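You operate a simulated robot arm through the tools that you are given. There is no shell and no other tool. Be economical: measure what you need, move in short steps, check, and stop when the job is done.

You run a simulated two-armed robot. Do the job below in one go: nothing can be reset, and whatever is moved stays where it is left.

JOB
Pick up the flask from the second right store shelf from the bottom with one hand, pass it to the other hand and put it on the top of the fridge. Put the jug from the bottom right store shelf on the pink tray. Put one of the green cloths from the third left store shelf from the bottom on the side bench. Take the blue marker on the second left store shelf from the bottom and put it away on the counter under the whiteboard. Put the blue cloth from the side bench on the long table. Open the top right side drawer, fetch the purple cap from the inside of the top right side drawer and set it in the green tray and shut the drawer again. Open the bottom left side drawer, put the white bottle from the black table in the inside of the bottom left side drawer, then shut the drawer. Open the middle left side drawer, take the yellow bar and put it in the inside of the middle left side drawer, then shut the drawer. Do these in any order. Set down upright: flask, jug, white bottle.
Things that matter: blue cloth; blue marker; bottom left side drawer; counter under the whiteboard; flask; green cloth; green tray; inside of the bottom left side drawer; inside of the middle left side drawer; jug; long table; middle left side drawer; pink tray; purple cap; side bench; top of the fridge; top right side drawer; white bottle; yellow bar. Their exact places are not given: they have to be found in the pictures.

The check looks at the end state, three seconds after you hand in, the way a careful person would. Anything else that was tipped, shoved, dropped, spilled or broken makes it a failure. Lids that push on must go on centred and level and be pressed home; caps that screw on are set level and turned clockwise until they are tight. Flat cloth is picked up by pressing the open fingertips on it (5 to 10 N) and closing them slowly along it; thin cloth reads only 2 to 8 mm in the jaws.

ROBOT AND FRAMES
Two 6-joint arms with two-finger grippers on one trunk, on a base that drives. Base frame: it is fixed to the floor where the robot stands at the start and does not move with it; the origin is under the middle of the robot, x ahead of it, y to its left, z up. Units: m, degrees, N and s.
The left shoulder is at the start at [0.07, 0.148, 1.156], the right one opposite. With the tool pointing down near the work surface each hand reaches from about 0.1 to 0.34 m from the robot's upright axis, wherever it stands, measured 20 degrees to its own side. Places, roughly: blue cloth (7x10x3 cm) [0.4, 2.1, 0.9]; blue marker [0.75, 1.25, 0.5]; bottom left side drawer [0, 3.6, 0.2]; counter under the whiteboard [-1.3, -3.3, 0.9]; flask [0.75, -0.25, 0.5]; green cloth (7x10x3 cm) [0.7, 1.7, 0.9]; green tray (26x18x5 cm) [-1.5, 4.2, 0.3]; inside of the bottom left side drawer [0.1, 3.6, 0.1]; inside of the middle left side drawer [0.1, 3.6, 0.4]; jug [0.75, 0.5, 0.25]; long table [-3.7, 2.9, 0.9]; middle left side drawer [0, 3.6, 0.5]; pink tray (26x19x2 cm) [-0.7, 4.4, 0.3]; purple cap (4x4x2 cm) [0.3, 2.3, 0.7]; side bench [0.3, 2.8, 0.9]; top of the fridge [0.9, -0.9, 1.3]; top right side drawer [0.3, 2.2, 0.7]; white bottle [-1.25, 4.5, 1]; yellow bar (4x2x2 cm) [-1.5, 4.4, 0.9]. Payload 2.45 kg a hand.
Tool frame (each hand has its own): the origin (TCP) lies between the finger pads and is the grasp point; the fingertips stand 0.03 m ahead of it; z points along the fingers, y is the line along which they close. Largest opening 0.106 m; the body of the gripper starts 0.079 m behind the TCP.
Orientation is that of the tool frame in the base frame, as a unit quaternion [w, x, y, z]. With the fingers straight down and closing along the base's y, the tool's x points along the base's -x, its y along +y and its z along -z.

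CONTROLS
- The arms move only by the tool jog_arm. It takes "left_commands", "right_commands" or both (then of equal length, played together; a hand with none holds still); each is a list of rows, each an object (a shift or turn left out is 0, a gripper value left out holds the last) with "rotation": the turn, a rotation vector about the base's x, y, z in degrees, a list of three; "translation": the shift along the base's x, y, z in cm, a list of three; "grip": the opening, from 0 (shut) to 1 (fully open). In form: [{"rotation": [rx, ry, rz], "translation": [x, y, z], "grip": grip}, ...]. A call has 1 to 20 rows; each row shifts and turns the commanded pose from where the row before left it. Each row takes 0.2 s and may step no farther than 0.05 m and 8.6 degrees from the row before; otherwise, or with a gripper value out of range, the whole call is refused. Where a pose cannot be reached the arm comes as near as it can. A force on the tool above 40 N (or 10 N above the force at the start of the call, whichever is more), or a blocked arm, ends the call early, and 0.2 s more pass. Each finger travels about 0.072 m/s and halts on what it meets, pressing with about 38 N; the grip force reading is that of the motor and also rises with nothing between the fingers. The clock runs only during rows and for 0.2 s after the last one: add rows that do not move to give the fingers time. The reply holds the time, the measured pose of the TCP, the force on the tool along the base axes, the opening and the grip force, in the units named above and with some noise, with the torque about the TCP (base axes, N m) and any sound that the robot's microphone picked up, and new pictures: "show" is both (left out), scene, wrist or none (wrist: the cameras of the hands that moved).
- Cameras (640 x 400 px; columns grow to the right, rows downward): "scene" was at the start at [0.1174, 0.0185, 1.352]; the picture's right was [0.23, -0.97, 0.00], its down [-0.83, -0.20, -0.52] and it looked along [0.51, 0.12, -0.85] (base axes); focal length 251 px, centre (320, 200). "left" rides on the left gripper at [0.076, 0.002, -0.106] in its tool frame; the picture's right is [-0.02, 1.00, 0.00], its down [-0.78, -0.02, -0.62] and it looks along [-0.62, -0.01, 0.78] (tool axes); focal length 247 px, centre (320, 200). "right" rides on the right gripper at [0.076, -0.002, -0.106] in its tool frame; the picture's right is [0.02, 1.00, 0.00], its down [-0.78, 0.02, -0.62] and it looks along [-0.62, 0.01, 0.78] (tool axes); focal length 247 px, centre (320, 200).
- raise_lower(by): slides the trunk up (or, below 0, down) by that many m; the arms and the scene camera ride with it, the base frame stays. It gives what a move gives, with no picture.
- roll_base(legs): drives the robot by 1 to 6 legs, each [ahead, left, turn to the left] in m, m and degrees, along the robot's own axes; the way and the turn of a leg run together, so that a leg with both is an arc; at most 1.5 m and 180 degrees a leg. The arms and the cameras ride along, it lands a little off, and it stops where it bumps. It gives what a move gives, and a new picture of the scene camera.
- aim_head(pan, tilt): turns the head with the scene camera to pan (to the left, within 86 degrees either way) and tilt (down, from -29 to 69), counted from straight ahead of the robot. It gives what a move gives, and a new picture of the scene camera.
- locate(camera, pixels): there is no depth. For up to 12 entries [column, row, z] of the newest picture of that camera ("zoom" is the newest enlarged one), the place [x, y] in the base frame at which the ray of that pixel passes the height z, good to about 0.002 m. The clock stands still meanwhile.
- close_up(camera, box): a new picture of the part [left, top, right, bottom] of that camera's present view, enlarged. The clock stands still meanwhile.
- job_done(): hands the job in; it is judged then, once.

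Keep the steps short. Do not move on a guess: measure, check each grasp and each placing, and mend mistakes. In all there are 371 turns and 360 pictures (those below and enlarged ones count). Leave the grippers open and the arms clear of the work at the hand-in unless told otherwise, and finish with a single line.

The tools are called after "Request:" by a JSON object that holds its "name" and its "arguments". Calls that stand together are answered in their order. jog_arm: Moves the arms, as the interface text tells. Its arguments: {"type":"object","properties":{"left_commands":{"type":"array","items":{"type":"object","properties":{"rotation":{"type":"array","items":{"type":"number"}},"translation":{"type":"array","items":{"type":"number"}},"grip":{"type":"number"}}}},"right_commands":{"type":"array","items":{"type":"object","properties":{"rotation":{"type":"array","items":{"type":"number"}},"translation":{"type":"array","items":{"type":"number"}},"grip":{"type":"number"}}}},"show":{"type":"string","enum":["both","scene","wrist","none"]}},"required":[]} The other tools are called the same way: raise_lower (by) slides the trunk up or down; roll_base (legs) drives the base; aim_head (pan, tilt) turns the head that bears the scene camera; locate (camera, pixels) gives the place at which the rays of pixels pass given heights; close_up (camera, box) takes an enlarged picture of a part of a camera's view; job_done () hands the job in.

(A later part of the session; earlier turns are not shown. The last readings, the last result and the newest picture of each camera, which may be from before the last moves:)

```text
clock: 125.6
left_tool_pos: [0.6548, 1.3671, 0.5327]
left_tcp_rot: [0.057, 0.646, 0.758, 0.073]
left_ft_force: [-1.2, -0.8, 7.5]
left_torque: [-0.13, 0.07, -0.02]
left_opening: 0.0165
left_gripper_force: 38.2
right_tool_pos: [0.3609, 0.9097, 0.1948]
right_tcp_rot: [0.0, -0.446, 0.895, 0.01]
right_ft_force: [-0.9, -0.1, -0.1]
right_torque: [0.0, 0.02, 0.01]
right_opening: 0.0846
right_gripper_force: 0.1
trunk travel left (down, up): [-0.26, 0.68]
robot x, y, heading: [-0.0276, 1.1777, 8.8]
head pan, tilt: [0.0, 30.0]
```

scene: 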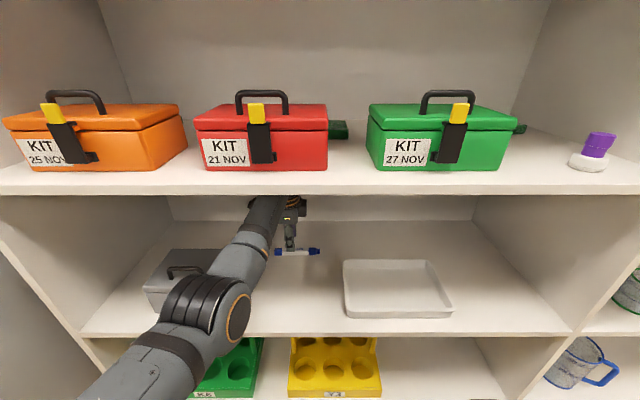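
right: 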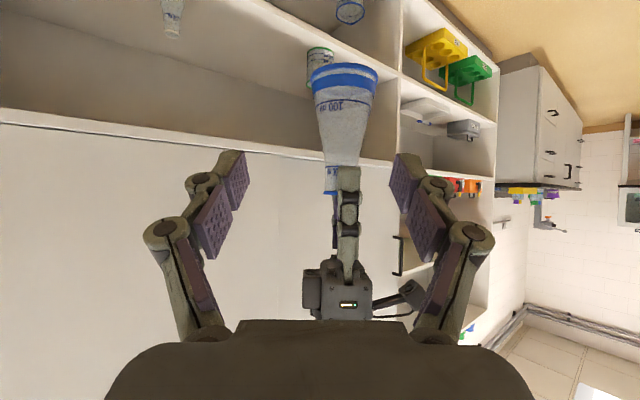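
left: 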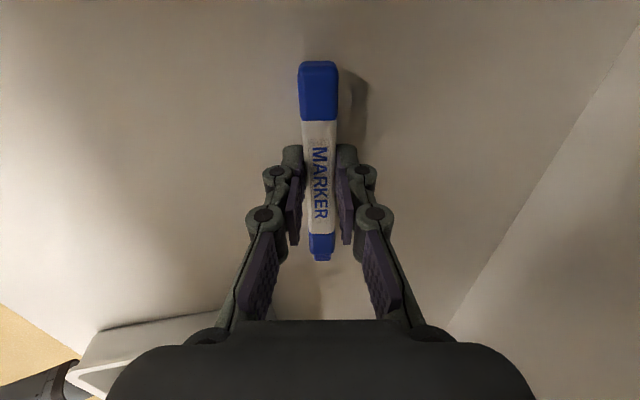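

Gripped at 16.5 mm. Lift 5 cm and back out.

Request:
{"name": "jog_arm", "arguments": {"left_commands": [{"translation": [0, 0, 1.5]}, {"translation": [0, 0, 2]}, {"translation": [0, 0, 1.5]}, {}], "show": "wrist"}}

Request:
{"name": "roll_base", "arguments": {"legs": [[-0.5, 0, 0]]}}

```text
clock: 126.6
left_tool_pos: [0.6547, 1.3669, 0.5801]
left_tcp_rot: [0.057, 0.645, 0.758, 0.071]
left_ft_force: [0.0, -0.4, -0.3]
left_torque: [0.02, 0.0, 0.04]
left_opening: 0.0168
left_gripper_force: 38.3
right_tool_pos: [0.3621, 0.9099, 0.1951]
right_tcp_rot: [-0.001, -0.446, 0.895, 0.01]
right_ft_force: [0.1, 0.2, -0.9]
right_torque: [0.01, -0.02, -0.02]
right_opening: 0.0848
right_gripper_force: 0.1
trunk travel left (down, up): [-0.26, 0.68]
robot x, y, heading: [-0.0281, 1.179, 8.7]
head pan, tilt: [0.0, 30.0]
```

left: 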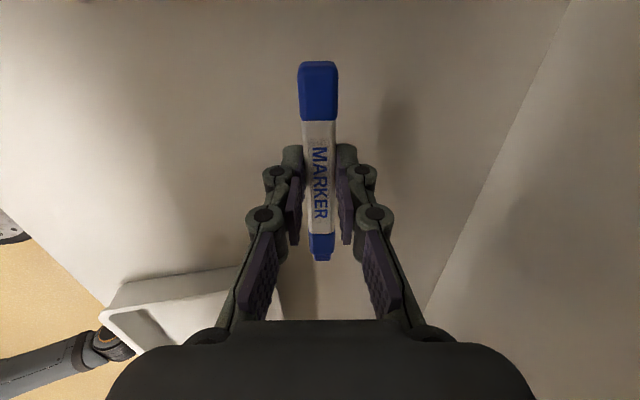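

```text
clock: 129.5
left_tool_pos: [0.163, 1.2881, 0.5808]
left_tcp_rot: [0.059, 0.648, 0.756, 0.071]
left_ft_force: [0.1, -1.0, 0.1]
left_torque: [0.07, 0.0, 0.05]
left_opening: 0.0167
left_gripper_force: 38.3
right_tool_pos: [-0.1313, 0.8322, 0.1942]
right_tcp_rot: [0.0, -0.442, 0.897, 0.009]
right_ft_force: [0.0, 0.0, 0.7]
right_torque: [0.01, 0.03, -0.01]
right_opening: 0.0846
right_gripper_force: 0.0
trunk travel left (down, up): [-0.26, 0.68]
robot x, y, heading: [-0.5211, 1.1055, 8.5]
head pan, tilt: [0.0, 30.0]
```

scene: 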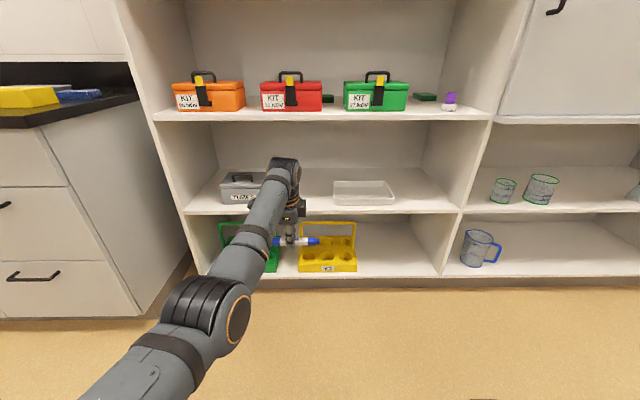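

Marker held. I raise the trunk, turn to face the whiteboard side and drive toward it.

Request:
{"name": "raise_lower", "arguments": {"by": 0.4}}

Request:
{"name": "roll_base", "arguments": {"legs": [[0, 0, -90], [1.4, 0, 0], [0.9, -0.9, 0]]}}

```text
clock: 133.3
left_tool_pos: [0.1639, 1.2889, 0.9808]
left_tcp_rot: [0.058, 0.648, 0.756, 0.072]
left_ft_force: [-0.3, -0.3, -1.0]
left_torque: [0.01, -0.01, 0.01]
left_opening: 0.0162
left_gripper_force: 38.3
right_tool_pos: [-0.132, 0.832, 0.5942]
right_tcp_rot: [-0.001, -0.443, 0.897, 0.011]
right_ft_force: [-1.0, 0.2, 0.0]
right_torque: [-0.01, -0.03, -0.04]
right_opening: 0.0848
right_gripper_force: 0.1
trunk travel left (down, up): [-0.66, 0.28]
robot x, y, heading: [-0.5202, 1.1041, 8.3]
head pan, tilt: [0.0, 30.0]
```

```text
clock: 150.3
left_tool_pos: [-0.7807, -2.0621, 0.9813]
left_tcp_rot: [0.091, 0.992, 0.091, 0.011]
left_ft_force: [0.1, -0.3, 0.0]
left_torque: [0.0, -0.02, 0.02]
left_opening: 0.0164
left_gripper_force: 37.9
right_tool_pos: [-1.2458, -1.7817, 0.5954]
right_tcp_rot: [0.007, 0.307, 0.952, 0.008]
right_ft_force: [-0.2, 0.2, -0.6]
right_torque: [0.01, 0.01, 0.0]
right_opening: 0.0847
right_gripper_force: 0.1
trunk travel left (down, up): [-0.66, 0.28]
robot x, y, heading: [-0.9859, -1.3851, -79.7]
head pan, tilt: [0.0, 30.0]
```

scene: 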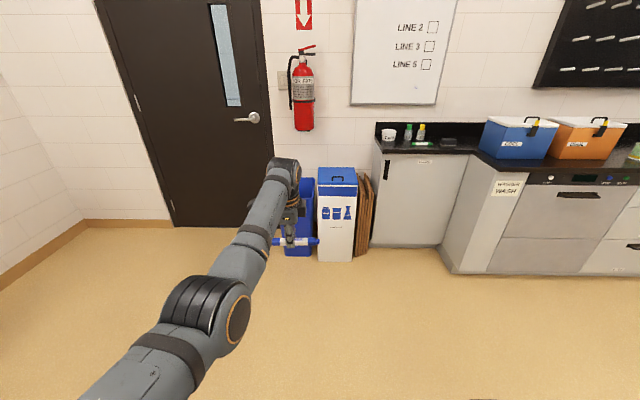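

Request:
{"name": "close_up", "arguments": {"camera": "scene", "box": [350, 100, 510, 200]}}

Request:
{"name": "locate", "arguments": {"camera": "scene", "pixels": [[385, 152, 0.9], [460, 153, 0.9], [422, 144, 0.91], [448, 143, 0.91], [377, 150, 0.9], [425, 153, 0.92], [425, 153, 0.88], [410, 140, 0.9]]}}

```text
4.00 times, centred on (430, 150) of scene
```

zoom: 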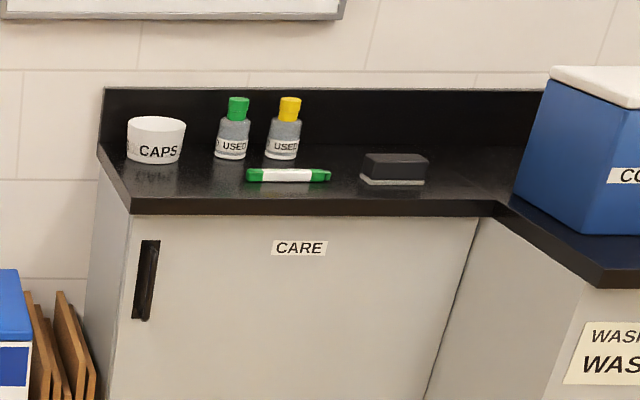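

```text
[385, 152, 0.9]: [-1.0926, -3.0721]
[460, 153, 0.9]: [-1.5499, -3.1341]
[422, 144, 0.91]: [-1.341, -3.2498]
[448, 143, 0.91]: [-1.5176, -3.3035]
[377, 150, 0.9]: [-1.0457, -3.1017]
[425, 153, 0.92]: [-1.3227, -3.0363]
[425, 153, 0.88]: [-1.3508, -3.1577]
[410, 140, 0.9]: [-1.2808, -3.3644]
```

Request:
{"name": "locate", "arguments": {"camera": "scene", "pixels": [[389, 141, 0.9], [407, 140, 0.9], [396, 147, 0.9], [392, 152.5, 0.9], [403, 152.5, 0.9], [412, 145, 0.9]]}}

Request:
{"name": "roll_base", "arguments": {"legs": [[0.6, -0.35, -1.8]]}}

```text
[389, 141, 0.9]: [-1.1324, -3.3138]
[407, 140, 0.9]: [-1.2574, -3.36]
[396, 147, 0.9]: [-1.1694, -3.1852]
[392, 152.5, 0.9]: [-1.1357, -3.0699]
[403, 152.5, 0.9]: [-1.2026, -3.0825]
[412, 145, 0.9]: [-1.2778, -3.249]
```

```text
clock: 154.1
left_tool_pos: [-1.0537, -2.7105, 0.9806]
left_tcp_rot: [0.092, 0.993, 0.074, 0.01]
left_ft_force: [0.8, -1.2, -0.6]
left_torque: [0.01, -0.01, -0.02]
left_opening: 0.0166
left_gripper_force: 38.4
right_tool_pos: [-1.5075, -2.4124, 0.5945]
right_tcp_rot: [0.006, 0.324, 0.946, 0.007]
right_ft_force: [-0.3, 0.2, -0.8]
right_torque: [-0.01, -0.04, -0.03]
right_opening: 0.0847
right_gripper_force: 0.1
trunk travel left (down, up): [-0.66, 0.28]
robot x, y, heading: [-1.234, -2.0224, -82.0]
head pan, tilt: [0.0, 30.0]
```

scene: 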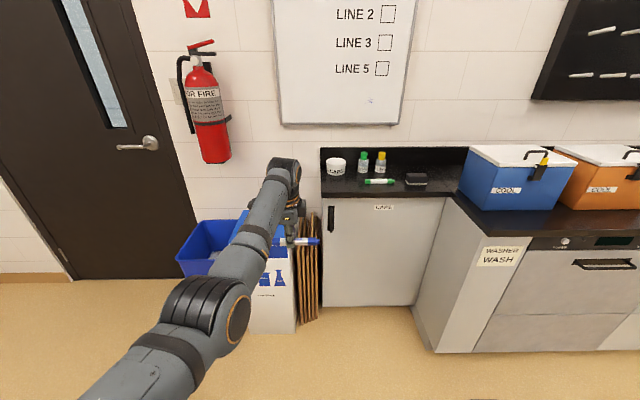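

Request:
{"name": "locate", "arguments": {"camera": "scene", "pixels": [[487, 236, 0.88], [455, 196, 0.88], [436, 350, 0.1], [336, 172, 0.9], [377, 182, 0.905], [330, 196, 0.9], [362, 197, 0.9]]}}

```text
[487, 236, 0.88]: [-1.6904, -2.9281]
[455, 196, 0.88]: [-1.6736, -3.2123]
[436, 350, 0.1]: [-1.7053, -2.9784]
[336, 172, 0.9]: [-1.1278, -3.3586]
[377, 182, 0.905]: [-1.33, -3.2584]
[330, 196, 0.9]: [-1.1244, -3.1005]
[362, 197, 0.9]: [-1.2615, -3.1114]
```

Request:
{"name": "jog_arm", "arguments": {"right_commands": [{"translation": [0, 4, 0]}, {"translation": [0, 4, 0]}, {"translation": [0, 4, 0]}, {"translation": [0, 4, 0]}, {}], "show": "none"}}

Request:
{"name": "roll_base", "arguments": {"legs": [[0, -0.17, 0], [0.36, 0, 0]]}}

Request:
{"name": "close_up", "arguments": {"camera": "left", "box": [0, 0, 640, 400]}}

```text
clock: 155.3
left_tool_pos: [-1.0545, -2.7108, 0.979]
left_tcp_rot: [0.09, 0.993, 0.073, 0.011]
left_ft_force: [0.8, 0.4, -1.1]
left_torque: [0.0, 0.01, -0.02]
left_opening: 0.0163
left_gripper_force: 38.2
right_tool_pos: [-1.5108, -2.2513, 0.5959]
right_tcp_rot: [0.007, 0.323, 0.946, 0.008]
right_ft_force: [0.3, -0.4, 0.5]
right_torque: [0.01, 0.0, -0.02]
right_opening: 0.0846
right_gripper_force: 0.1
trunk travel left (down, up): [-0.66, 0.28]
robot x, y, heading: [-1.2369, -2.0262, -82.0]
head pan, tilt: [0.0, 30.0]
```

```text
clock: 158.7
left_tool_pos: [-1.171, -3.0868, 0.9804]
left_tcp_rot: [0.091, 0.993, 0.075, 0.009]
left_ft_force: [1.0, 0.2, -0.9]
left_torque: [0.04, -0.01, 0.0]
left_opening: 0.017
left_gripper_force: 37.9
right_tool_pos: [-1.6294, -2.629, 0.5973]
right_tcp_rot: [0.006, 0.321, 0.947, 0.008]
right_ft_force: [-0.1, 0.2, -0.3]
right_torque: [0.01, 0.01, 0.04]
right_opening: 0.0848
right_gripper_force: 0.1
trunk travel left (down, up): [-0.66, 0.28]
robot x, y, heading: [-1.3546, -2.401, -81.8]
head pan, tilt: [0.0, 30.0]
```

scene: 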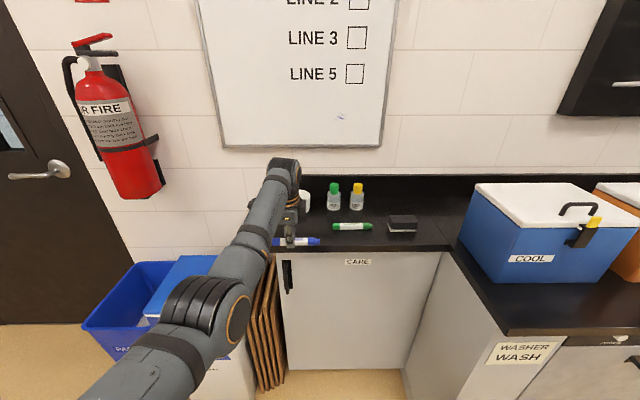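

```text
1.00 times, centred on (320, 200) of left (not enlarged: the box is as wide or as high as the picture)
```

zoom: 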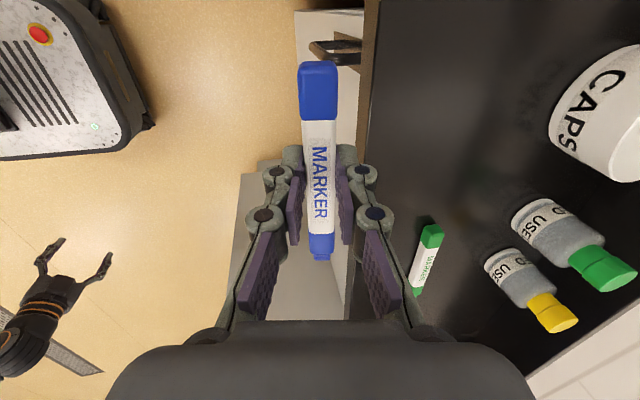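

Request:
{"name": "roll_base", "arguments": {"legs": [[0.1, -0.02, 0]]}}

Request:
{"name": "close_up", "arguments": {"camera": "left", "box": [0, 0, 640, 400]}}

```text
clock: 159.8
left_tool_pos: [-1.1793, -3.1906, 0.9807]
left_tcp_rot: [0.091, 0.993, 0.074, 0.009]
left_ft_force: [0.4, 0.0, -1.4]
left_torque: [0.01, -0.01, 0.01]
left_opening: 0.0165
left_gripper_force: 37.8
right_tool_pos: [-1.6366, -2.732, 0.5961]
right_tcp_rot: [0.006, 0.324, 0.946, 0.008]
right_ft_force: [-0.4, 0.3, -0.8]
right_torque: [0.04, 0.0, -0.01]
right_opening: 0.0847
right_gripper_force: 0.1
trunk travel left (down, up): [-0.66, 0.28]
robot x, y, heading: [-1.3609, -2.5052, -81.7]
head pan, tilt: [0.0, 30.0]
```

scene: 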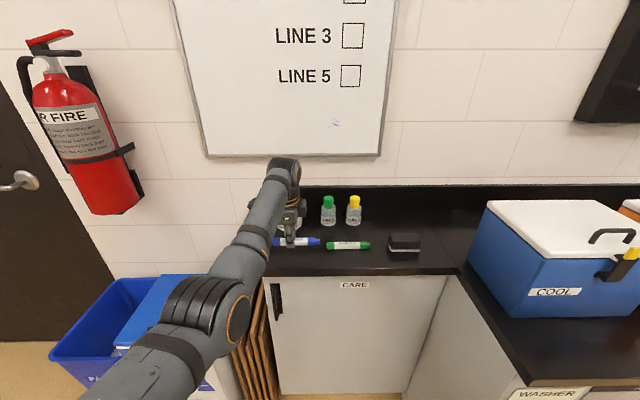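

```text
1.00 times, centred on (320, 200) of left (not enlarged: the box is as wide or as high as the picture)
```

zoom: 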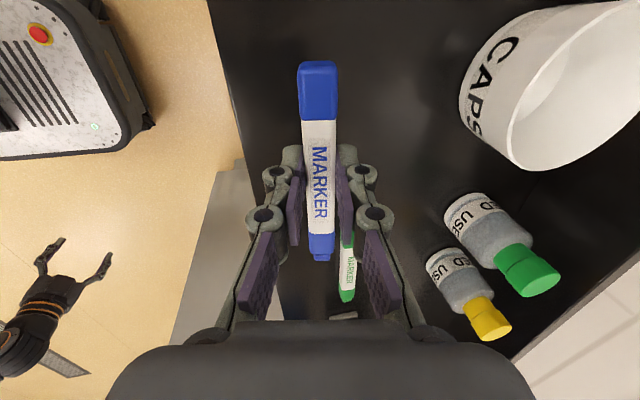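

Request:
{"name": "jog_arm", "arguments": {"left_commands": [{"translation": [0, 0, -2]}, {"translation": [0, 0, -1.5]}, {"translation": [0, 0, -0.5]}, {}], "show": "wrist"}}

```text
clock: 160.8
left_tool_pos: [-1.1792, -3.192, 0.9396]
left_tcp_rot: [0.091, 0.993, 0.073, 0.01]
left_ft_force: [-0.2, -0.6, 0.0]
left_torque: [0.03, 0.03, 0.01]
left_opening: 0.0166
left_gripper_force: 38.4
right_tool_pos: [-1.6357, -2.7317, 0.5955]
right_tcp_rot: [0.007, 0.324, 0.946, 0.009]
right_ft_force: [0.6, 0.2, 0.6]
right_torque: [0.0, -0.01, 0.01]
right_opening: 0.0851
right_gripper_force: 0.1
trunk travel left (down, up): [-0.66, 0.28]
robot x, y, heading: [-1.3643, -2.5078, -81.8]
head pan, tilt: [0.0, 30.0]
```

left: 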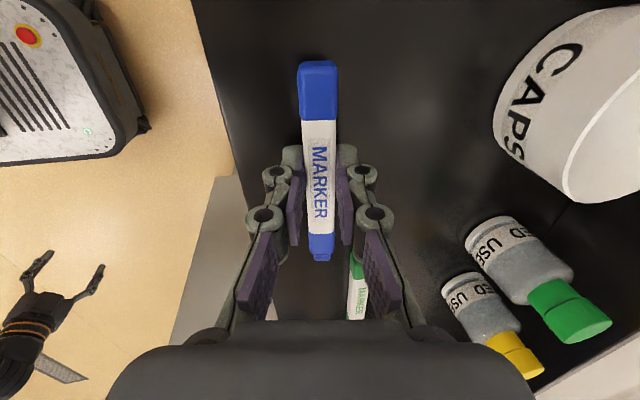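

Request:
{"name": "jog_arm", "arguments": {"left_commands": [{"translation": [0, 0, -0.5]}, {"translation": [0, 0, -0.5]}, {"translation": [0, 0, -0.4]}, {}], "show": "none"}}

```text
clock: 161.8
left_tool_pos: [-1.1785, -3.1901, 0.9317]
left_tcp_rot: [0.097, 0.992, 0.075, 0.01]
left_ft_force: [4.8, -8.1, 27.0]
left_torque: [-0.23, 0.13, 0.09]
left_opening: 0.0166
left_gripper_force: 37.6
right_tool_pos: [-1.6361, -2.7306, 0.5972]
right_tcp_rot: [0.007, 0.323, 0.946, 0.007]
right_ft_force: [0.2, 0.3, 0.5]
right_torque: [0.01, 0.02, 0.04]
right_opening: 0.0848
right_gripper_force: 0.1
trunk travel left (down, up): [-0.66, 0.28]
robot x, y, heading: [-1.3612, -2.507, -81.7]
head pan, tilt: [0.0, 30.0]
```

Contact with the counter (27 N at z 0.932). I ease up 4 mm, open and rise.

Request:
{"name": "jog_arm", "arguments": {"left_commands": [{"translation": [0, 0, 0.4]}, {"grip": 0.22}, {"grip": 0.32}, {"grip": 0.36}, {"translation": [0, 0, 2]}, {"translation": [0, 0, 3]}, {"translation": [0, 0, 3]}, {}], "show": "both"}}

```text
clock: 163.6
left_tool_pos: [-1.1749, -3.1908, 1.0098]
left_tcp_rot: [0.091, 0.993, 0.073, 0.01]
left_ft_force: [-0.3, -1.1, -0.3]
left_torque: [-0.01, 0.02, -0.01]
left_opening: 0.0382
left_gripper_force: 0.0
right_tool_pos: [-1.6357, -2.7307, 0.5958]
right_tcp_rot: [0.007, 0.324, 0.946, 0.008]
right_ft_force: [-0.8, -0.1, 0.5]
right_torque: [-0.02, -0.03, -0.03]
right_opening: 0.0849
right_gripper_force: 0.1
trunk travel left (down, up): [-0.66, 0.28]
robot x, y, heading: [-1.3593, -2.5069, -81.9]
head pan, tilt: [0.0, 30.0]
```

scene: 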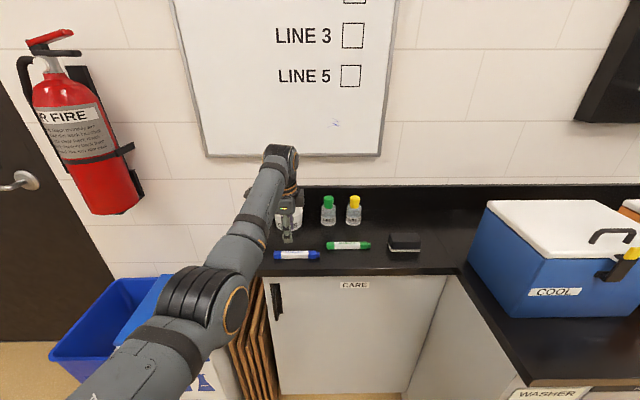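
left: 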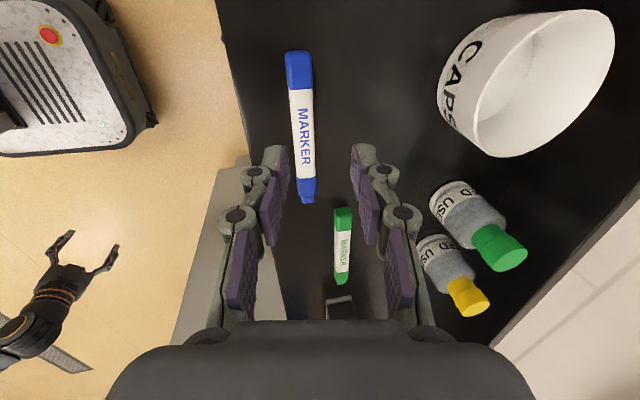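

Marker is down next to the green one. Now to the jug: back off, turn, drive to the right-hand shelves.

Request:
{"name": "roll_base", "arguments": {"legs": [[-0.6, 0, 0], [0, 0, 90.5], [0.5, 1.2, 0], [0.4, 1.0, 0]]}}

Request:
{"name": "raise_lower", "arguments": {"by": -0.4}}

Request:
{"name": "raise_lower", "arguments": {"by": -0.1}}

Request:
{"name": "aim_head", "arguments": {"pan": -5, "tilt": 35}}

```text
clock: 178.9
left_tool_pos: [-0.3459, -0.3219, 1.0099]
left_tcp_rot: [0.058, 0.648, 0.756, 0.071]
left_ft_force: [-0.1, -0.7, 0.8]
left_torque: [0.01, -0.01, -0.02]
left_opening: 0.0383
left_gripper_force: 0.2
right_tool_pos: [-0.8026, -0.784, 0.5956]
right_tcp_rot: [-0.001, -0.443, 0.897, 0.01]
right_ft_force: [-0.1, -0.8, 0.3]
right_torque: [0.03, 0.02, -0.02]
right_opening: 0.0848
right_gripper_force: 0.0
trunk travel left (down, up): [-0.66, 0.28]
robot x, y, heading: [-1.0313, -0.5084, 8.2]
head pan, tilt: [0.0, 30.0]
stopped in leg 4: the robot was blocked; the commanded pose is now the measured one
```

scene: 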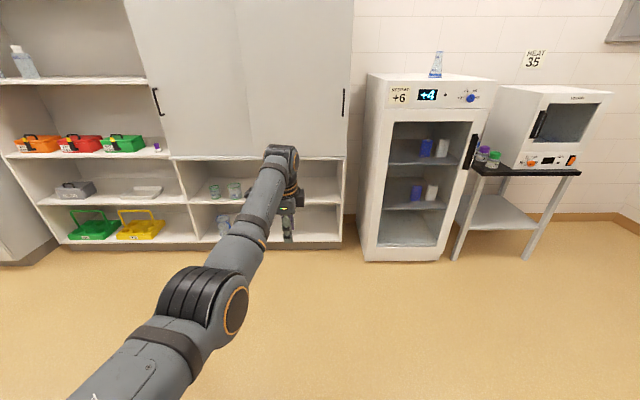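

```text
clock: 181.6
left_tool_pos: [-0.2894, -0.2489, 0.869]
left_tcp_rot: [0.163, 0.589, 0.776, 0.158]
left_ft_force: [1.7, 8.5, -0.3]
left_torque: [-0.67, 0.14, -0.34]
left_opening: 0.0383
left_gripper_force: 0.1
right_tool_pos: [-0.7146, -0.7479, 0.3198]
right_tcp_rot: [-0.029, -0.484, 0.874, 0.033]
right_ft_force: [1.3, 10.3, -9.6]
right_torque: [-0.97, 0.31, 0.14]
right_opening: 0.085
right_gripper_force: 0.0
trunk travel left (down, up): [-0.396, 0.544]
robot x, y, heading: [-0.9746, -0.5032, 13.4]
head pan, tilt: [0.0, 30.0]
stopped: the arm was blocked; the commanded pose is now the measured one
```

```text
clock: 181.9
left_tool_pos: [-0.2988, -0.2102, 0.8152]
left_tcp_rot: [0.136, 0.574, 0.797, 0.129]
left_ft_force: [-1.2, 0.7, 2.0]
left_torque: [-0.09, -0.04, 0.02]
left_opening: 0.0381
left_gripper_force: 0.0
right_tool_pos: [-0.7238, -0.7556, 0.3274]
right_tcp_rot: [-0.051, -0.5, 0.864, 0.021]
right_ft_force: [-1.6, 0.2, 0.2]
right_torque: [-0.01, -0.12, 0.01]
right_opening: 0.0848
right_gripper_force: 0.0
trunk travel left (down, up): [-0.415, 0.525]
robot x, y, heading: [-1.0075, -0.5298, 15.4]
head pan, tilt: [0.0, 30.0]
stopped: the arm was blocked; the commanded pose is now the measured one
```

```text
clock: 182.6
left_tool_pos: [-0.2975, -0.2226, 0.8277]
left_tcp_rot: [0.139, 0.579, 0.792, 0.134]
left_ft_force: [-0.2, 0.0, 0.6]
left_torque: [-0.01, 0.01, -0.03]
left_opening: 0.0381
left_gripper_force: 0.2
right_tool_pos: [-0.7267, -0.7589, 0.3295]
right_tcp_rot: [-0.041, -0.496, 0.867, 0.021]
right_ft_force: [-0.1, 0.4, -0.1]
right_torque: [0.0, -0.02, 0.01]
right_opening: 0.0848
right_gripper_force: 0.0
trunk travel left (down, up): [-0.415, 0.525]
robot x, y, heading: [-0.9956, -0.5253, 14.9]
head pan, tilt: [-5.0, 35.0]
```

scene: 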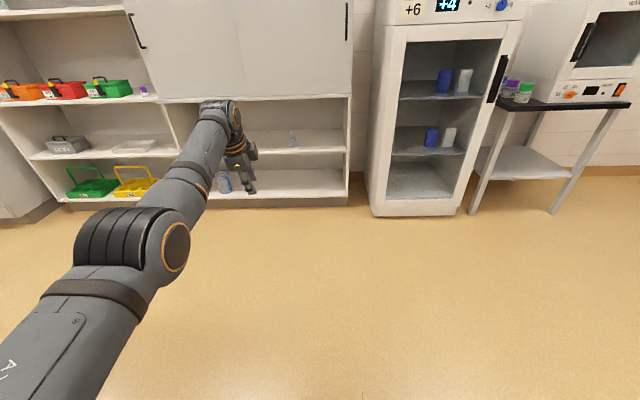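

The base bumped something on my left and lowering pressed an arm on it. I raise the trunk again and look left before anything else.

Request:
{"name": "raise_lower", "arguments": {"by": 0.3}}

Request:
{"name": "aim_head", "arguments": {"pan": 80, "tilt": 40}}

```text
clock: 185.6
left_tool_pos: [-0.2916, -0.2062, 1.1119]
left_tcp_rot: [0.144, 0.58, 0.793, 0.121]
left_ft_force: [0.7, -0.5, 0.1]
left_torque: [-0.02, -0.02, 0.02]
left_opening: 0.0383
left_gripper_force: 0.0
right_tool_pos: [-0.7254, -0.7522, 0.6337]
right_tcp_rot: [-0.048, -0.493, 0.868, 0.009]
right_ft_force: [-0.3, 0.1, 0.1]
right_torque: [0.0, 0.02, -0.02]
right_opening: 0.0845
right_gripper_force: 0.1
trunk travel left (down, up): [-0.715, 0.225]
robot x, y, heading: [-0.9961, -0.5232, 14.8]
head pan, tilt: [-5.0, 35.0]
```

```text
clock: 187.2
left_tool_pos: [-0.2918, -0.206, 1.112]
left_tcp_rot: [0.144, 0.58, 0.793, 0.121]
left_ft_force: [-0.6, -0.8, -0.4]
left_torque: [0.01, 0.03, -0.01]
left_opening: 0.0384
left_gripper_force: 0.0
right_tool_pos: [-0.7259, -0.7531, 0.6328]
right_tcp_rot: [-0.049, -0.493, 0.868, 0.01]
right_ft_force: [-0.2, -0.3, -0.3]
right_torque: [0.04, 0.02, 0.0]
right_opening: 0.0848
right_gripper_force: 0.1
trunk travel left (down, up): [-0.715, 0.225]
robot x, y, heading: [-0.9981, -0.5227, 14.8]
head pan, tilt: [80.0, 40.0]
```

scene: 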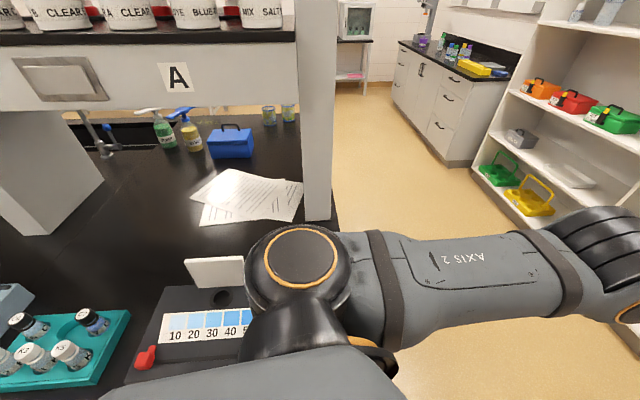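

Request:
{"name": "close_up", "arguments": {"camera": "scene", "box": [0, 90, 340, 400]}}

Request:
{"name": "roll_base", "arguments": {"legs": [[0, -0.3, 0]]}}

```text
1.29 times, centred on (170, 245) of scene
```

zoom: 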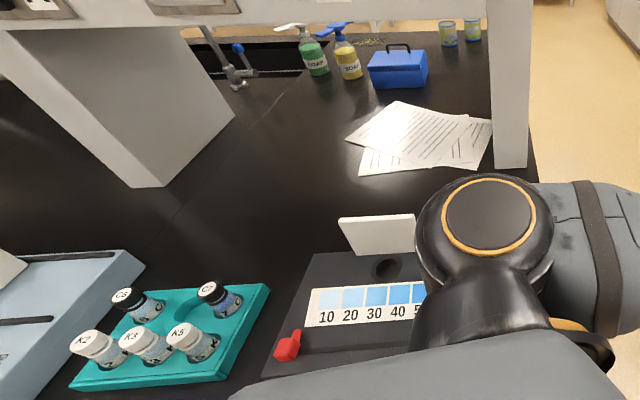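

```text
clock: 189.2
left_tool_pos: [-0.2154, -0.4967, 1.1112]
left_tcp_rot: [0.144, 0.579, 0.794, 0.121]
left_ft_force: [-0.3, 1.4, -1.1]
left_torque: [-0.03, 0.01, -0.02]
left_opening: 0.0381
left_gripper_force: 0.1
right_tool_pos: [-0.6477, -1.0452, 0.6324]
right_tcp_rot: [-0.049, -0.494, 0.868, 0.009]
right_ft_force: [0.8, -0.5, 0.3]
right_torque: [0.01, 0.02, -0.02]
right_opening: 0.0847
right_gripper_force: 0.1
trunk travel left (down, up): [-0.715, 0.225]
robot x, y, heading: [-0.9227, -0.8157, 15.0]
head pan, tilt: [80.0, 40.0]
```

scene: 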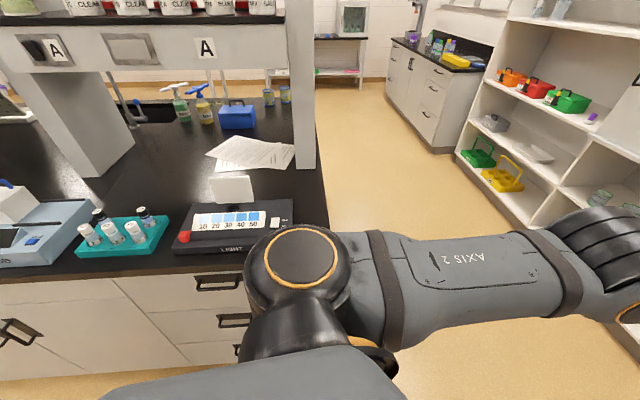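

Request:
{"name": "close_up", "arguments": {"camera": "scene", "box": [0, 150, 330, 300]}}

Request:
{"name": "roll_base", "arguments": {"legs": [[0, -0.3, 0]]}}

```text
1.94 times, centred on (165, 225) of scene
```

zoom: 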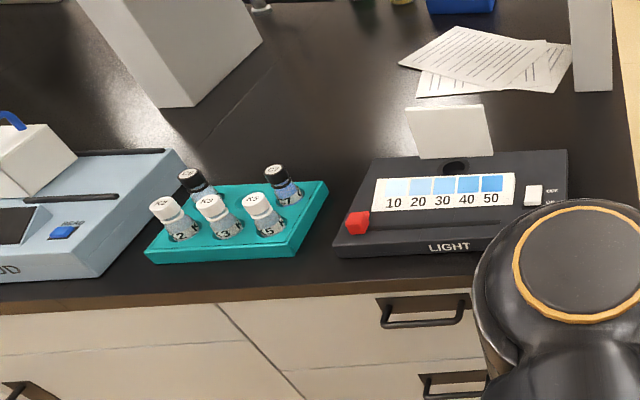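

```text
clock: 191.3
left_tool_pos: [-0.1368, -0.792, 1.1116]
left_tcp_rot: [0.144, 0.581, 0.792, 0.12]
left_ft_force: [-0.2, 0.4, -0.7]
left_torque: [0.03, -0.01, -0.03]
left_opening: 0.038
left_gripper_force: 0.0
right_tool_pos: [-0.5726, -1.3375, 0.6324]
right_tcp_rot: [-0.049, -0.49, 0.87, 0.01]
right_ft_force: [0.0, 0.4, 0.0]
right_torque: [0.01, -0.01, 0.03]
right_opening: 0.0849
right_gripper_force: 0.0
trunk travel left (down, up): [-0.715, 0.225]
robot x, y, heading: [-0.8453, -1.104, 14.4]
head pan, tilt: [80.0, 40.0]
```

scene: 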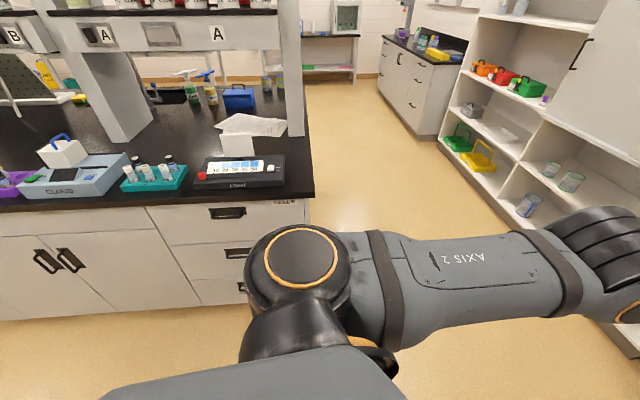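

Request:
{"name": "locate", "arguments": {"camera": "scene", "pixels": [[313, 192, 0.9], [300, 85, 0.9], [383, 130, 0.05], [0, 208, 0.9]]}}

```text
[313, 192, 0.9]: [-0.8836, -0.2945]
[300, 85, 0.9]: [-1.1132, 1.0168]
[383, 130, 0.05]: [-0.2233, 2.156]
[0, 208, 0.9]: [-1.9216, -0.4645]
```

Island corner found at (-0.88,-0.30). I go forward into the aisle first, then sideways.

Request:
{"name": "roll_base", "arguments": {"legs": [[0, 0, -6], [0.5, 0, 0], [0, 1.45, 0]]}}

Request:
{"name": "aim_head", "arguments": {"pan": 0, "tilt": 40}}

```text
clock: 201.5
left_tool_pos: [0.1582, 0.6361, 1.1118]
left_tcp_rot: [0.15, 0.622, 0.76, 0.113]
left_ft_force: [-0.4, 0.8, 0.1]
left_torque: [0.0, 0.05, 0.02]
left_opening: 0.038
left_gripper_force: 0.0
right_tool_pos: [-0.3316, 0.1391, 0.6327]
right_tcp_rot: [-0.049, -0.445, 0.894, 0.012]
right_ft_force: [-0.7, 0.6, 0.1]
right_torque: [0.01, 0.01, 0.02]
right_opening: 0.0847
right_gripper_force: 0.1
trunk travel left (down, up): [-0.715, 0.225]
robot x, y, heading: [-0.5786, 0.3977, 8.5]
head pan, tilt: [80.0, 40.0]
```

scene: 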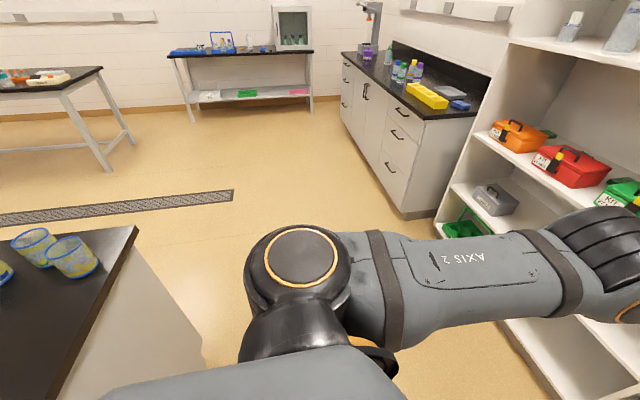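

```text
clock: 203.0
left_tool_pos: [0.1601, 0.6358, 1.1119]
left_tcp_rot: [0.151, 0.621, 0.761, 0.112]
left_ft_force: [0.1, -0.4, 0.2]
left_torque: [0.02, 0.03, 0.02]
left_opening: 0.0385
left_gripper_force: 0.0
right_tool_pos: [-0.3318, 0.1405, 0.6337]
right_tcp_rot: [-0.047, -0.444, 0.895, 0.012]
right_ft_force: [0.0, 0.6, 0.1]
right_torque: [0.03, 0.04, -0.01]
right_opening: 0.0849
right_gripper_force: 0.1
trunk travel left (down, up): [-0.715, 0.225]
robot x, y, heading: [-0.5716, 0.396, 8.4]
head pan, tilt: [0.0, 40.0]
```

scene: 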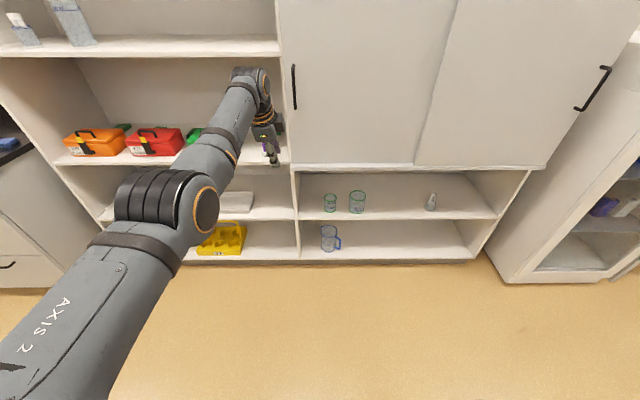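

Request:
{"name": "jog_arm", "arguments": {"right_commands": [{"rotation": [0, 0, -8.5], "translation": [2.8, 1.5, 3]}, {"rotation": [0, 0, -8.5], "translation": [2.8, 1.5, 3]}, {"rotation": [0, 0, -8.5], "translation": [2.8, 1.5, 3]}, {"rotation": [0, 0, -8.5], "translation": [2.8, 1.5, 3]}, {"rotation": [0, 0, -8.5], "translation": [2.8, 1.5, 3]}, {"rotation": [1.14, -7.6, 0], "translation": [2.8, 1.5, 3]}, {"rotation": [1.14, -7.6, 0], "translation": [2.8, 1.5, 3]}, {"rotation": [1.14, -7.6, 0], "translation": [2.8, 1.5, 3]}, {"rotation": [1.14, -7.6, 0], "translation": [2.8, 1.5, 3]}, {"rotation": [1.14, -7.6, 0], "translation": [2.8, 1.5, 3]}, {"rotation": [1.14, -7.6, 0], "translation": [2.8, 1.5, 3]}, {"rotation": [1.14, -7.6, 0], "translation": [2.8, 1.5, 1]}, {"grip": 1}], "show": "scene"}}

```text
clock: 205.8
left_tool_pos: [0.1581, 0.6366, 1.1114]
left_tcp_rot: [0.151, 0.622, 0.76, 0.112]
left_ft_force: [-0.5, 0.4, -0.1]
left_torque: [0.01, -0.04, 0.01]
left_opening: 0.0383
left_gripper_force: 0.1
right_tool_pos: [0.0033, 0.2993, 0.96]
right_tcp_rot: [0.412, -0.107, 0.905, 0.023]
right_ft_force: [0.4, -0.4, 0.3]
right_torque: [-0.03, 0.0, 0.01]
right_opening: 0.1059
right_gripper_force: 0.1
trunk travel left (down, up): [-0.715, 0.225]
robot x, y, heading: [-0.5741, 0.3977, 8.4]
head pan, tilt: [0.0, 40.0]
```

scene: 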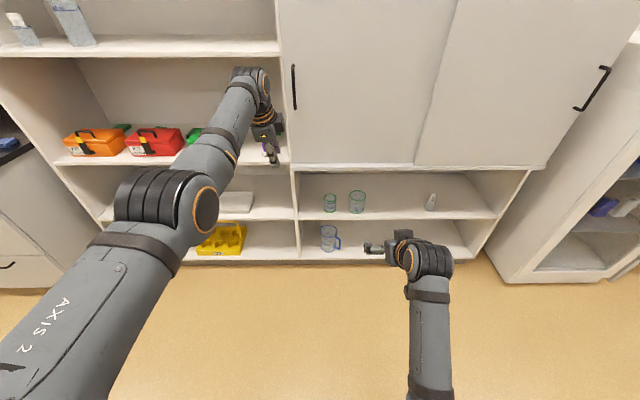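

Request:
{"name": "jog_arm", "arguments": {"left_commands": [{"translation": [-3.6, 1.5, -2]}, {"translation": [-3.6, 1.5, -2]}, {"translation": [-3.6, 1.5, -2]}, {"translation": [-3.6, 1.5, -2]}, {"translation": [-3.6, 1.5, -2]}, {"translation": [-3.6, 1.5, -2]}, {"translation": [-3.6, 1.5, -2]}, {"translation": [-3.6, 1.5, -2]}, {"translation": [-3.6, 1.5, -2]}, {"grip": 1}], "show": "none"}}

Request:
{"name": "raise_lower", "arguments": {"by": -0.4}}

Request:
{"name": "raise_lower", "arguments": {"by": -0.25}}

Request:
{"name": "aim_head", "arguments": {"pan": 0, "tilt": 25}}

```text
clock: 208.0
left_tool_pos: [-0.1628, 0.7718, 0.9323]
left_tcp_rot: [0.151, 0.622, 0.76, 0.113]
left_ft_force: [-0.6, -0.6, -0.6]
left_torque: [0.05, 0.0, -0.02]
left_opening: 0.0881
left_gripper_force: 0.0
right_tool_pos: [0.0078, 0.2992, 0.9643]
right_tcp_rot: [0.415, -0.107, 0.903, 0.025]
right_ft_force: [1.0, 1.0, 0.2]
right_torque: [0.01, -0.04, 0.0]
right_opening: 0.1062
right_gripper_force: 0.1
trunk travel left (down, up): [-0.715, 0.225]
robot x, y, heading: [-0.5781, 0.392, 8.3]
head pan, tilt: [0.0, 40.0]
```

```text
clock: 211.9
left_tool_pos: [-0.1631, 0.7742, 0.5321]
left_tcp_rot: [0.151, 0.622, 0.76, 0.112]
left_ft_force: [0.0, -0.3, 0.0]
left_torque: [0.02, -0.02, -0.01]
left_opening: 0.106
left_gripper_force: 0.3
right_tool_pos: [0.0058, 0.3019, 0.5661]
right_tcp_rot: [0.416, -0.106, 0.903, 0.023]
right_ft_force: [-0.5, 0.1, 0.7]
right_torque: [-0.02, -0.05, 0.03]
right_opening: 0.1059
right_gripper_force: 0.1
trunk travel left (down, up): [-0.315, 0.625]
robot x, y, heading: [-0.5752, 0.3992, 8.4]
head pan, tilt: [0.0, 40.0]
```

```text
clock: 214.4
left_tool_pos: [-0.1622, 0.7748, 0.2823]
left_tcp_rot: [0.152, 0.622, 0.76, 0.113]
left_ft_force: [0.4, 0.0, 0.2]
left_torque: [0.02, -0.01, 0.01]
left_opening: 0.1059
left_gripper_force: 0.0
right_tool_pos: [0.0058, 0.3013, 0.3156]
right_tcp_rot: [0.416, -0.107, 0.903, 0.024]
right_ft_force: [-0.1, -0.5, 0.7]
right_torque: [0.01, 0.0, -0.02]
right_opening: 0.1058
right_gripper_force: 0.0
trunk travel left (down, up): [-0.065, 0.875]
robot x, y, heading: [-0.5762, 0.3954, 8.4]
head pan, tilt: [0.0, 40.0]
```

```text
clock: 215.2
left_tool_pos: [-0.1629, 0.7748, 0.2822]
left_tcp_rot: [0.151, 0.622, 0.76, 0.114]
left_ft_force: [0.4, -0.2, 0.4]
left_torque: [-0.01, 0.03, 0.01]
left_opening: 0.106
left_gripper_force: 0.0
right_tool_pos: [0.0075, 0.3005, 0.3168]
right_tcp_rot: [0.416, -0.107, 0.903, 0.024]
right_ft_force: [0.5, -0.4, 0.6]
right_torque: [-0.02, 0.04, 0.01]
right_opening: 0.1061
right_gripper_force: 0.1
trunk travel left (down, up): [-0.065, 0.875]
robot x, y, heading: [-0.5722, 0.3948, 8.4]
head pan, tilt: [0.0, 25.0]
```

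scene: 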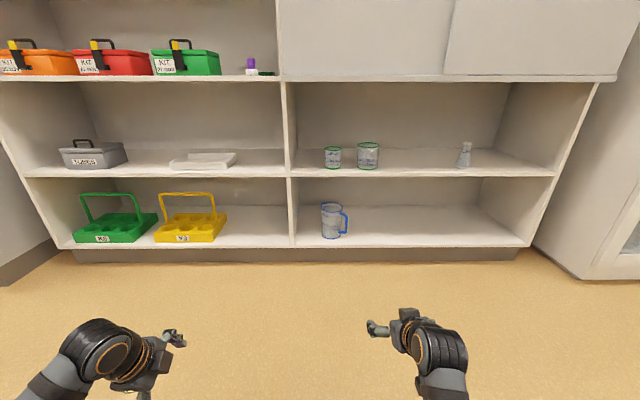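

Request:
{"name": "close_up", "arguments": {"camera": "scene", "box": [280, 140, 420, 260]}}

Request:
{"name": "locate", "arguments": {"camera": "scene", "pixels": [[331, 237, 0.12], [331, 237, 0.15], [331, 237, 0.1], [330, 247, 0.12], [330, 247, 0.1], [320, 207, 0.25], [341, 207, 0.25]]}}

Request:
{"name": "close_up", "arguments": {"camera": "right", "box": [0, 0, 640, 400]}}

```text
3.33 times, centred on (350, 200) of scene
```

zoom: 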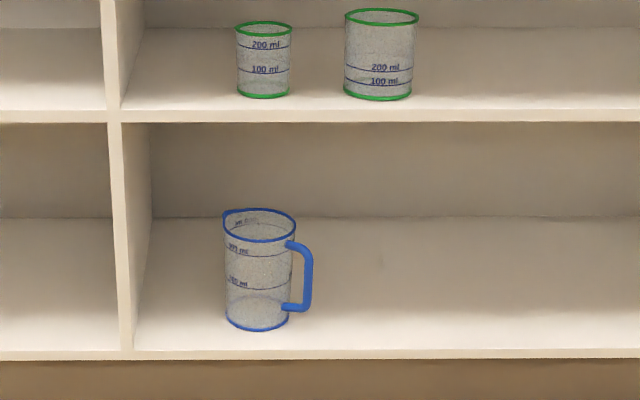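

```text
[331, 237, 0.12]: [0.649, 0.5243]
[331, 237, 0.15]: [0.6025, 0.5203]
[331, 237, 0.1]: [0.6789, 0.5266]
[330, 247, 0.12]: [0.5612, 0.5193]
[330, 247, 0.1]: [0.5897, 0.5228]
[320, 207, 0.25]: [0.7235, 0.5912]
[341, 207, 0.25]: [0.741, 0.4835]
```

```text
1.00 times, centred on (320, 200) of right (not enlarged: the box is as wide or as high as the picture)
```

zoom: 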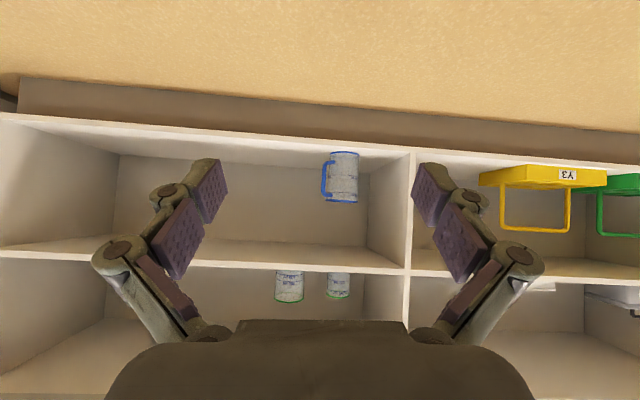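

The jug is nearly as wide as the jaws; I move nearer, aligned, for an exact measurement.

Request:
{"name": "roll_base", "arguments": {"legs": [[0.3, 0.12, 0]]}}

Request:
{"name": "close_up", "arguments": {"camera": "right", "box": [160, 60, 480, 260]}}

Request:
{"name": "close_up", "arguments": {"camera": "scene", "box": [260, 190, 420, 290]}}

```text
clock: 217.4
left_tool_pos: [0.1119, 0.9433, 0.2821]
left_tcp_rot: [0.151, 0.619, 0.762, 0.113]
left_ft_force: [1.0, -0.5, 0.3]
left_torque: [-0.02, -0.03, 0.01]
left_opening: 0.1059
left_gripper_force: 0.0
right_tool_pos: [0.2842, 0.4719, 0.3168]
right_tcp_rot: [0.417, -0.11, 0.902, 0.025]
right_ft_force: [-0.4, 0.0, 0.2]
right_torque: [0.02, -0.03, 0.0]
right_opening: 0.1061
right_gripper_force: 0.1
trunk travel left (down, up): [-0.065, 0.875]
robot x, y, heading: [-0.2977, 0.5597, 8.7]
head pan, tilt: [0.0, 25.0]
```

scene: 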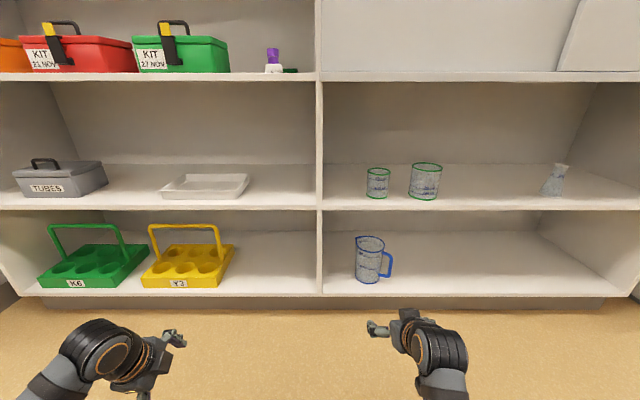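

```text
2.00 times, centred on (320, 160) of right
```

zoom: 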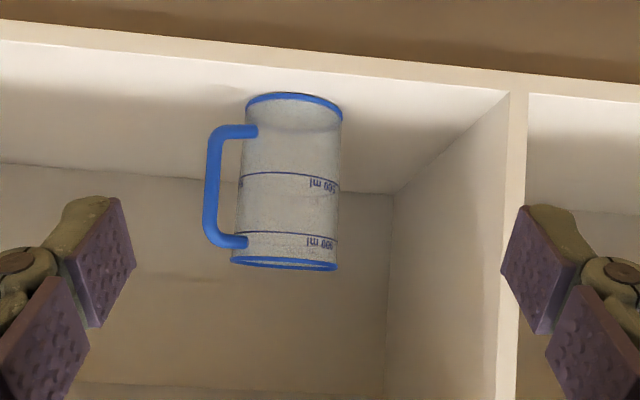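

```text
4.00 times, centred on (340, 240) of scene
```

zoom: 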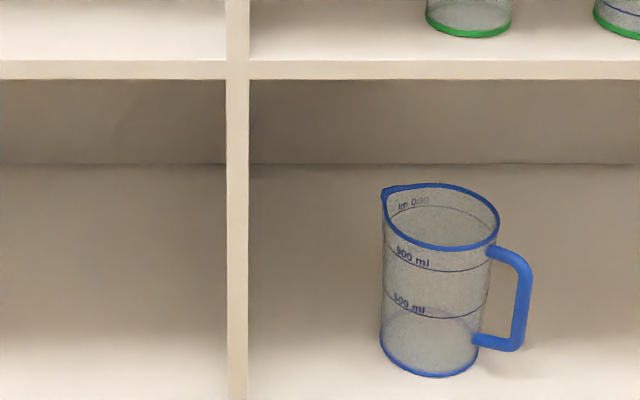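

Request:
{"name": "locate", "arguments": {"camera": "zoom", "pixels": [[521, 300, 0.17], [521, 300, 0.2], [521, 300, 0.22], [430, 376, 0.1], [430, 376, 0.12], [430, 376, 0.14], [520, 262, 0.24], [514, 348, 0.15], [430, 395, 0.12]]}}

Request:
{"name": "close_up", "arguments": {"camera": "right", "box": [160, 60, 480, 260]}}

Request:
{"name": "locate", "arguments": {"camera": "zoom", "pixels": [[212, 185, 0.17], [212, 185, 0.2], [212, 185, 0.22], [295, 95, 0.1], [295, 95, 0.12], [295, 95, 0.14], [213, 145, 0.17], [214, 225, 0.22]]}}

```text
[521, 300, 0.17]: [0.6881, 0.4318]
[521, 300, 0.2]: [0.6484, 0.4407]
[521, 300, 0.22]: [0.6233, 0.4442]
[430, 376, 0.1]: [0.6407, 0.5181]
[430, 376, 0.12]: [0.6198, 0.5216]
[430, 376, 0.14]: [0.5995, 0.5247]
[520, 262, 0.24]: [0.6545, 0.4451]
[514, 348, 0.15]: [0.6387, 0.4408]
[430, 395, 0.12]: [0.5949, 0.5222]
```

```text
2.00 times, centred on (320, 160) of right
```

zoom: 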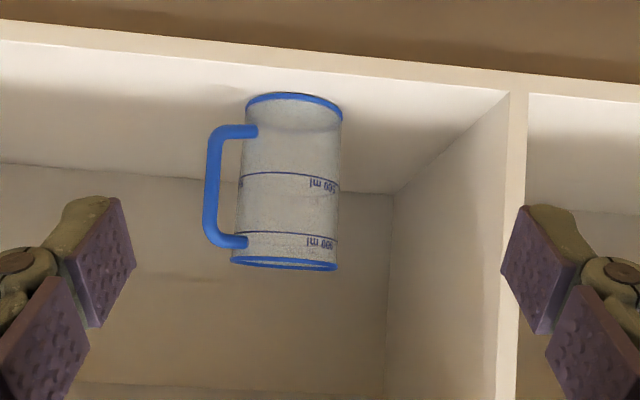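

```text
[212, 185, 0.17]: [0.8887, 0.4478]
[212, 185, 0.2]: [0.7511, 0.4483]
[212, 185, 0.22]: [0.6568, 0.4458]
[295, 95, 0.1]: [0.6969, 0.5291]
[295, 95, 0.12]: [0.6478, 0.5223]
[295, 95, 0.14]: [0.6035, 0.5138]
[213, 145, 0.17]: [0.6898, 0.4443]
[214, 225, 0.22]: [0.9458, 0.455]
```

Shelf z≈0.14, jug centre ≈(0.655,0.53), handle bar ≈(0.655,0.446) on the right side with ~2 cm gap to the body. I'll grip the handle bar. First lower the right hand, narrow the jaws, and line up.

Request:
{"name": "jog_arm", "arguments": {"right_commands": [{"translation": [0, 0, -3], "grip": 0.32}, {"translation": [0, 0, -3]}, {"translation": [0, 0, -2]}, {"translation": [0, 0, -2]}, {}, {}, {}], "show": "none"}}

Request:
{"name": "roll_base", "arguments": {"legs": [[0, -0.08, 0], [0.2, 0, 0]]}}

Request:
{"name": "close_up", "arguments": {"camera": "right", "box": [160, 60, 480, 260]}}

```text
clock: 219.0
left_tool_pos: [0.1117, 0.946, 0.2808]
left_tcp_rot: [0.154, 0.618, 0.763, 0.111]
left_ft_force: [-0.3, 0.3, 0.3]
left_torque: [0.01, -0.03, -0.02]
left_opening: 0.1059
left_gripper_force: 0.1
right_tool_pos: [0.2895, 0.4772, 0.2245]
right_tcp_rot: [0.421, -0.113, 0.9, 0.022]
right_ft_force: [-0.3, 0.3, -0.9]
right_torque: [-0.01, 0.0, 0.01]
right_opening: 0.0338
right_gripper_force: 0.1
trunk travel left (down, up): [-0.065, 0.875]
robot x, y, heading: [-0.2972, 0.5647, 8.7]
head pan, tilt: [0.0, 25.0]
```

```text
clock: 221.2
left_tool_pos: [0.3199, 0.8929, 0.2803]
left_tcp_rot: [0.155, 0.618, 0.762, 0.111]
left_ft_force: [0.7, -0.5, 0.1]
left_torque: [-0.02, 0.01, -0.03]
left_opening: 0.106
left_gripper_force: 0.1
right_tool_pos: [0.4944, 0.4247, 0.2244]
right_tcp_rot: [0.419, -0.111, 0.901, 0.02]
right_ft_force: [0.3, 0.8, 0.2]
right_torque: [-0.01, 0.02, 0.0]
right_opening: 0.034
right_gripper_force: 0.1
trunk travel left (down, up): [-0.065, 0.875]
robot x, y, heading: [-0.092, 0.5158, 8.6]
head pan, tilt: [0.0, 25.0]
```

scene: 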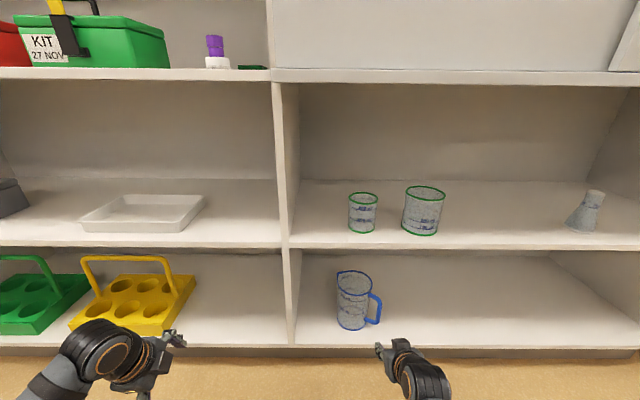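

```text
2.00 times, centred on (320, 160) of right
```

zoom: 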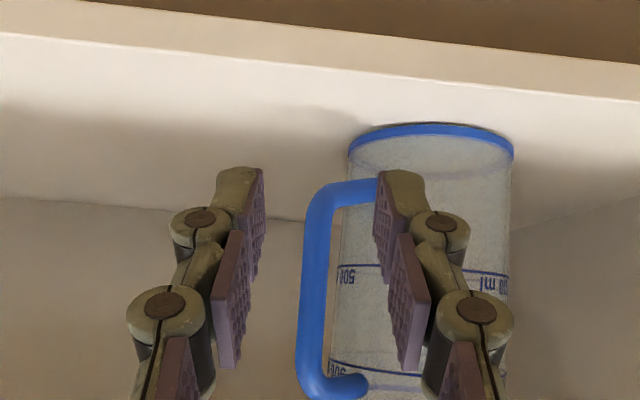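

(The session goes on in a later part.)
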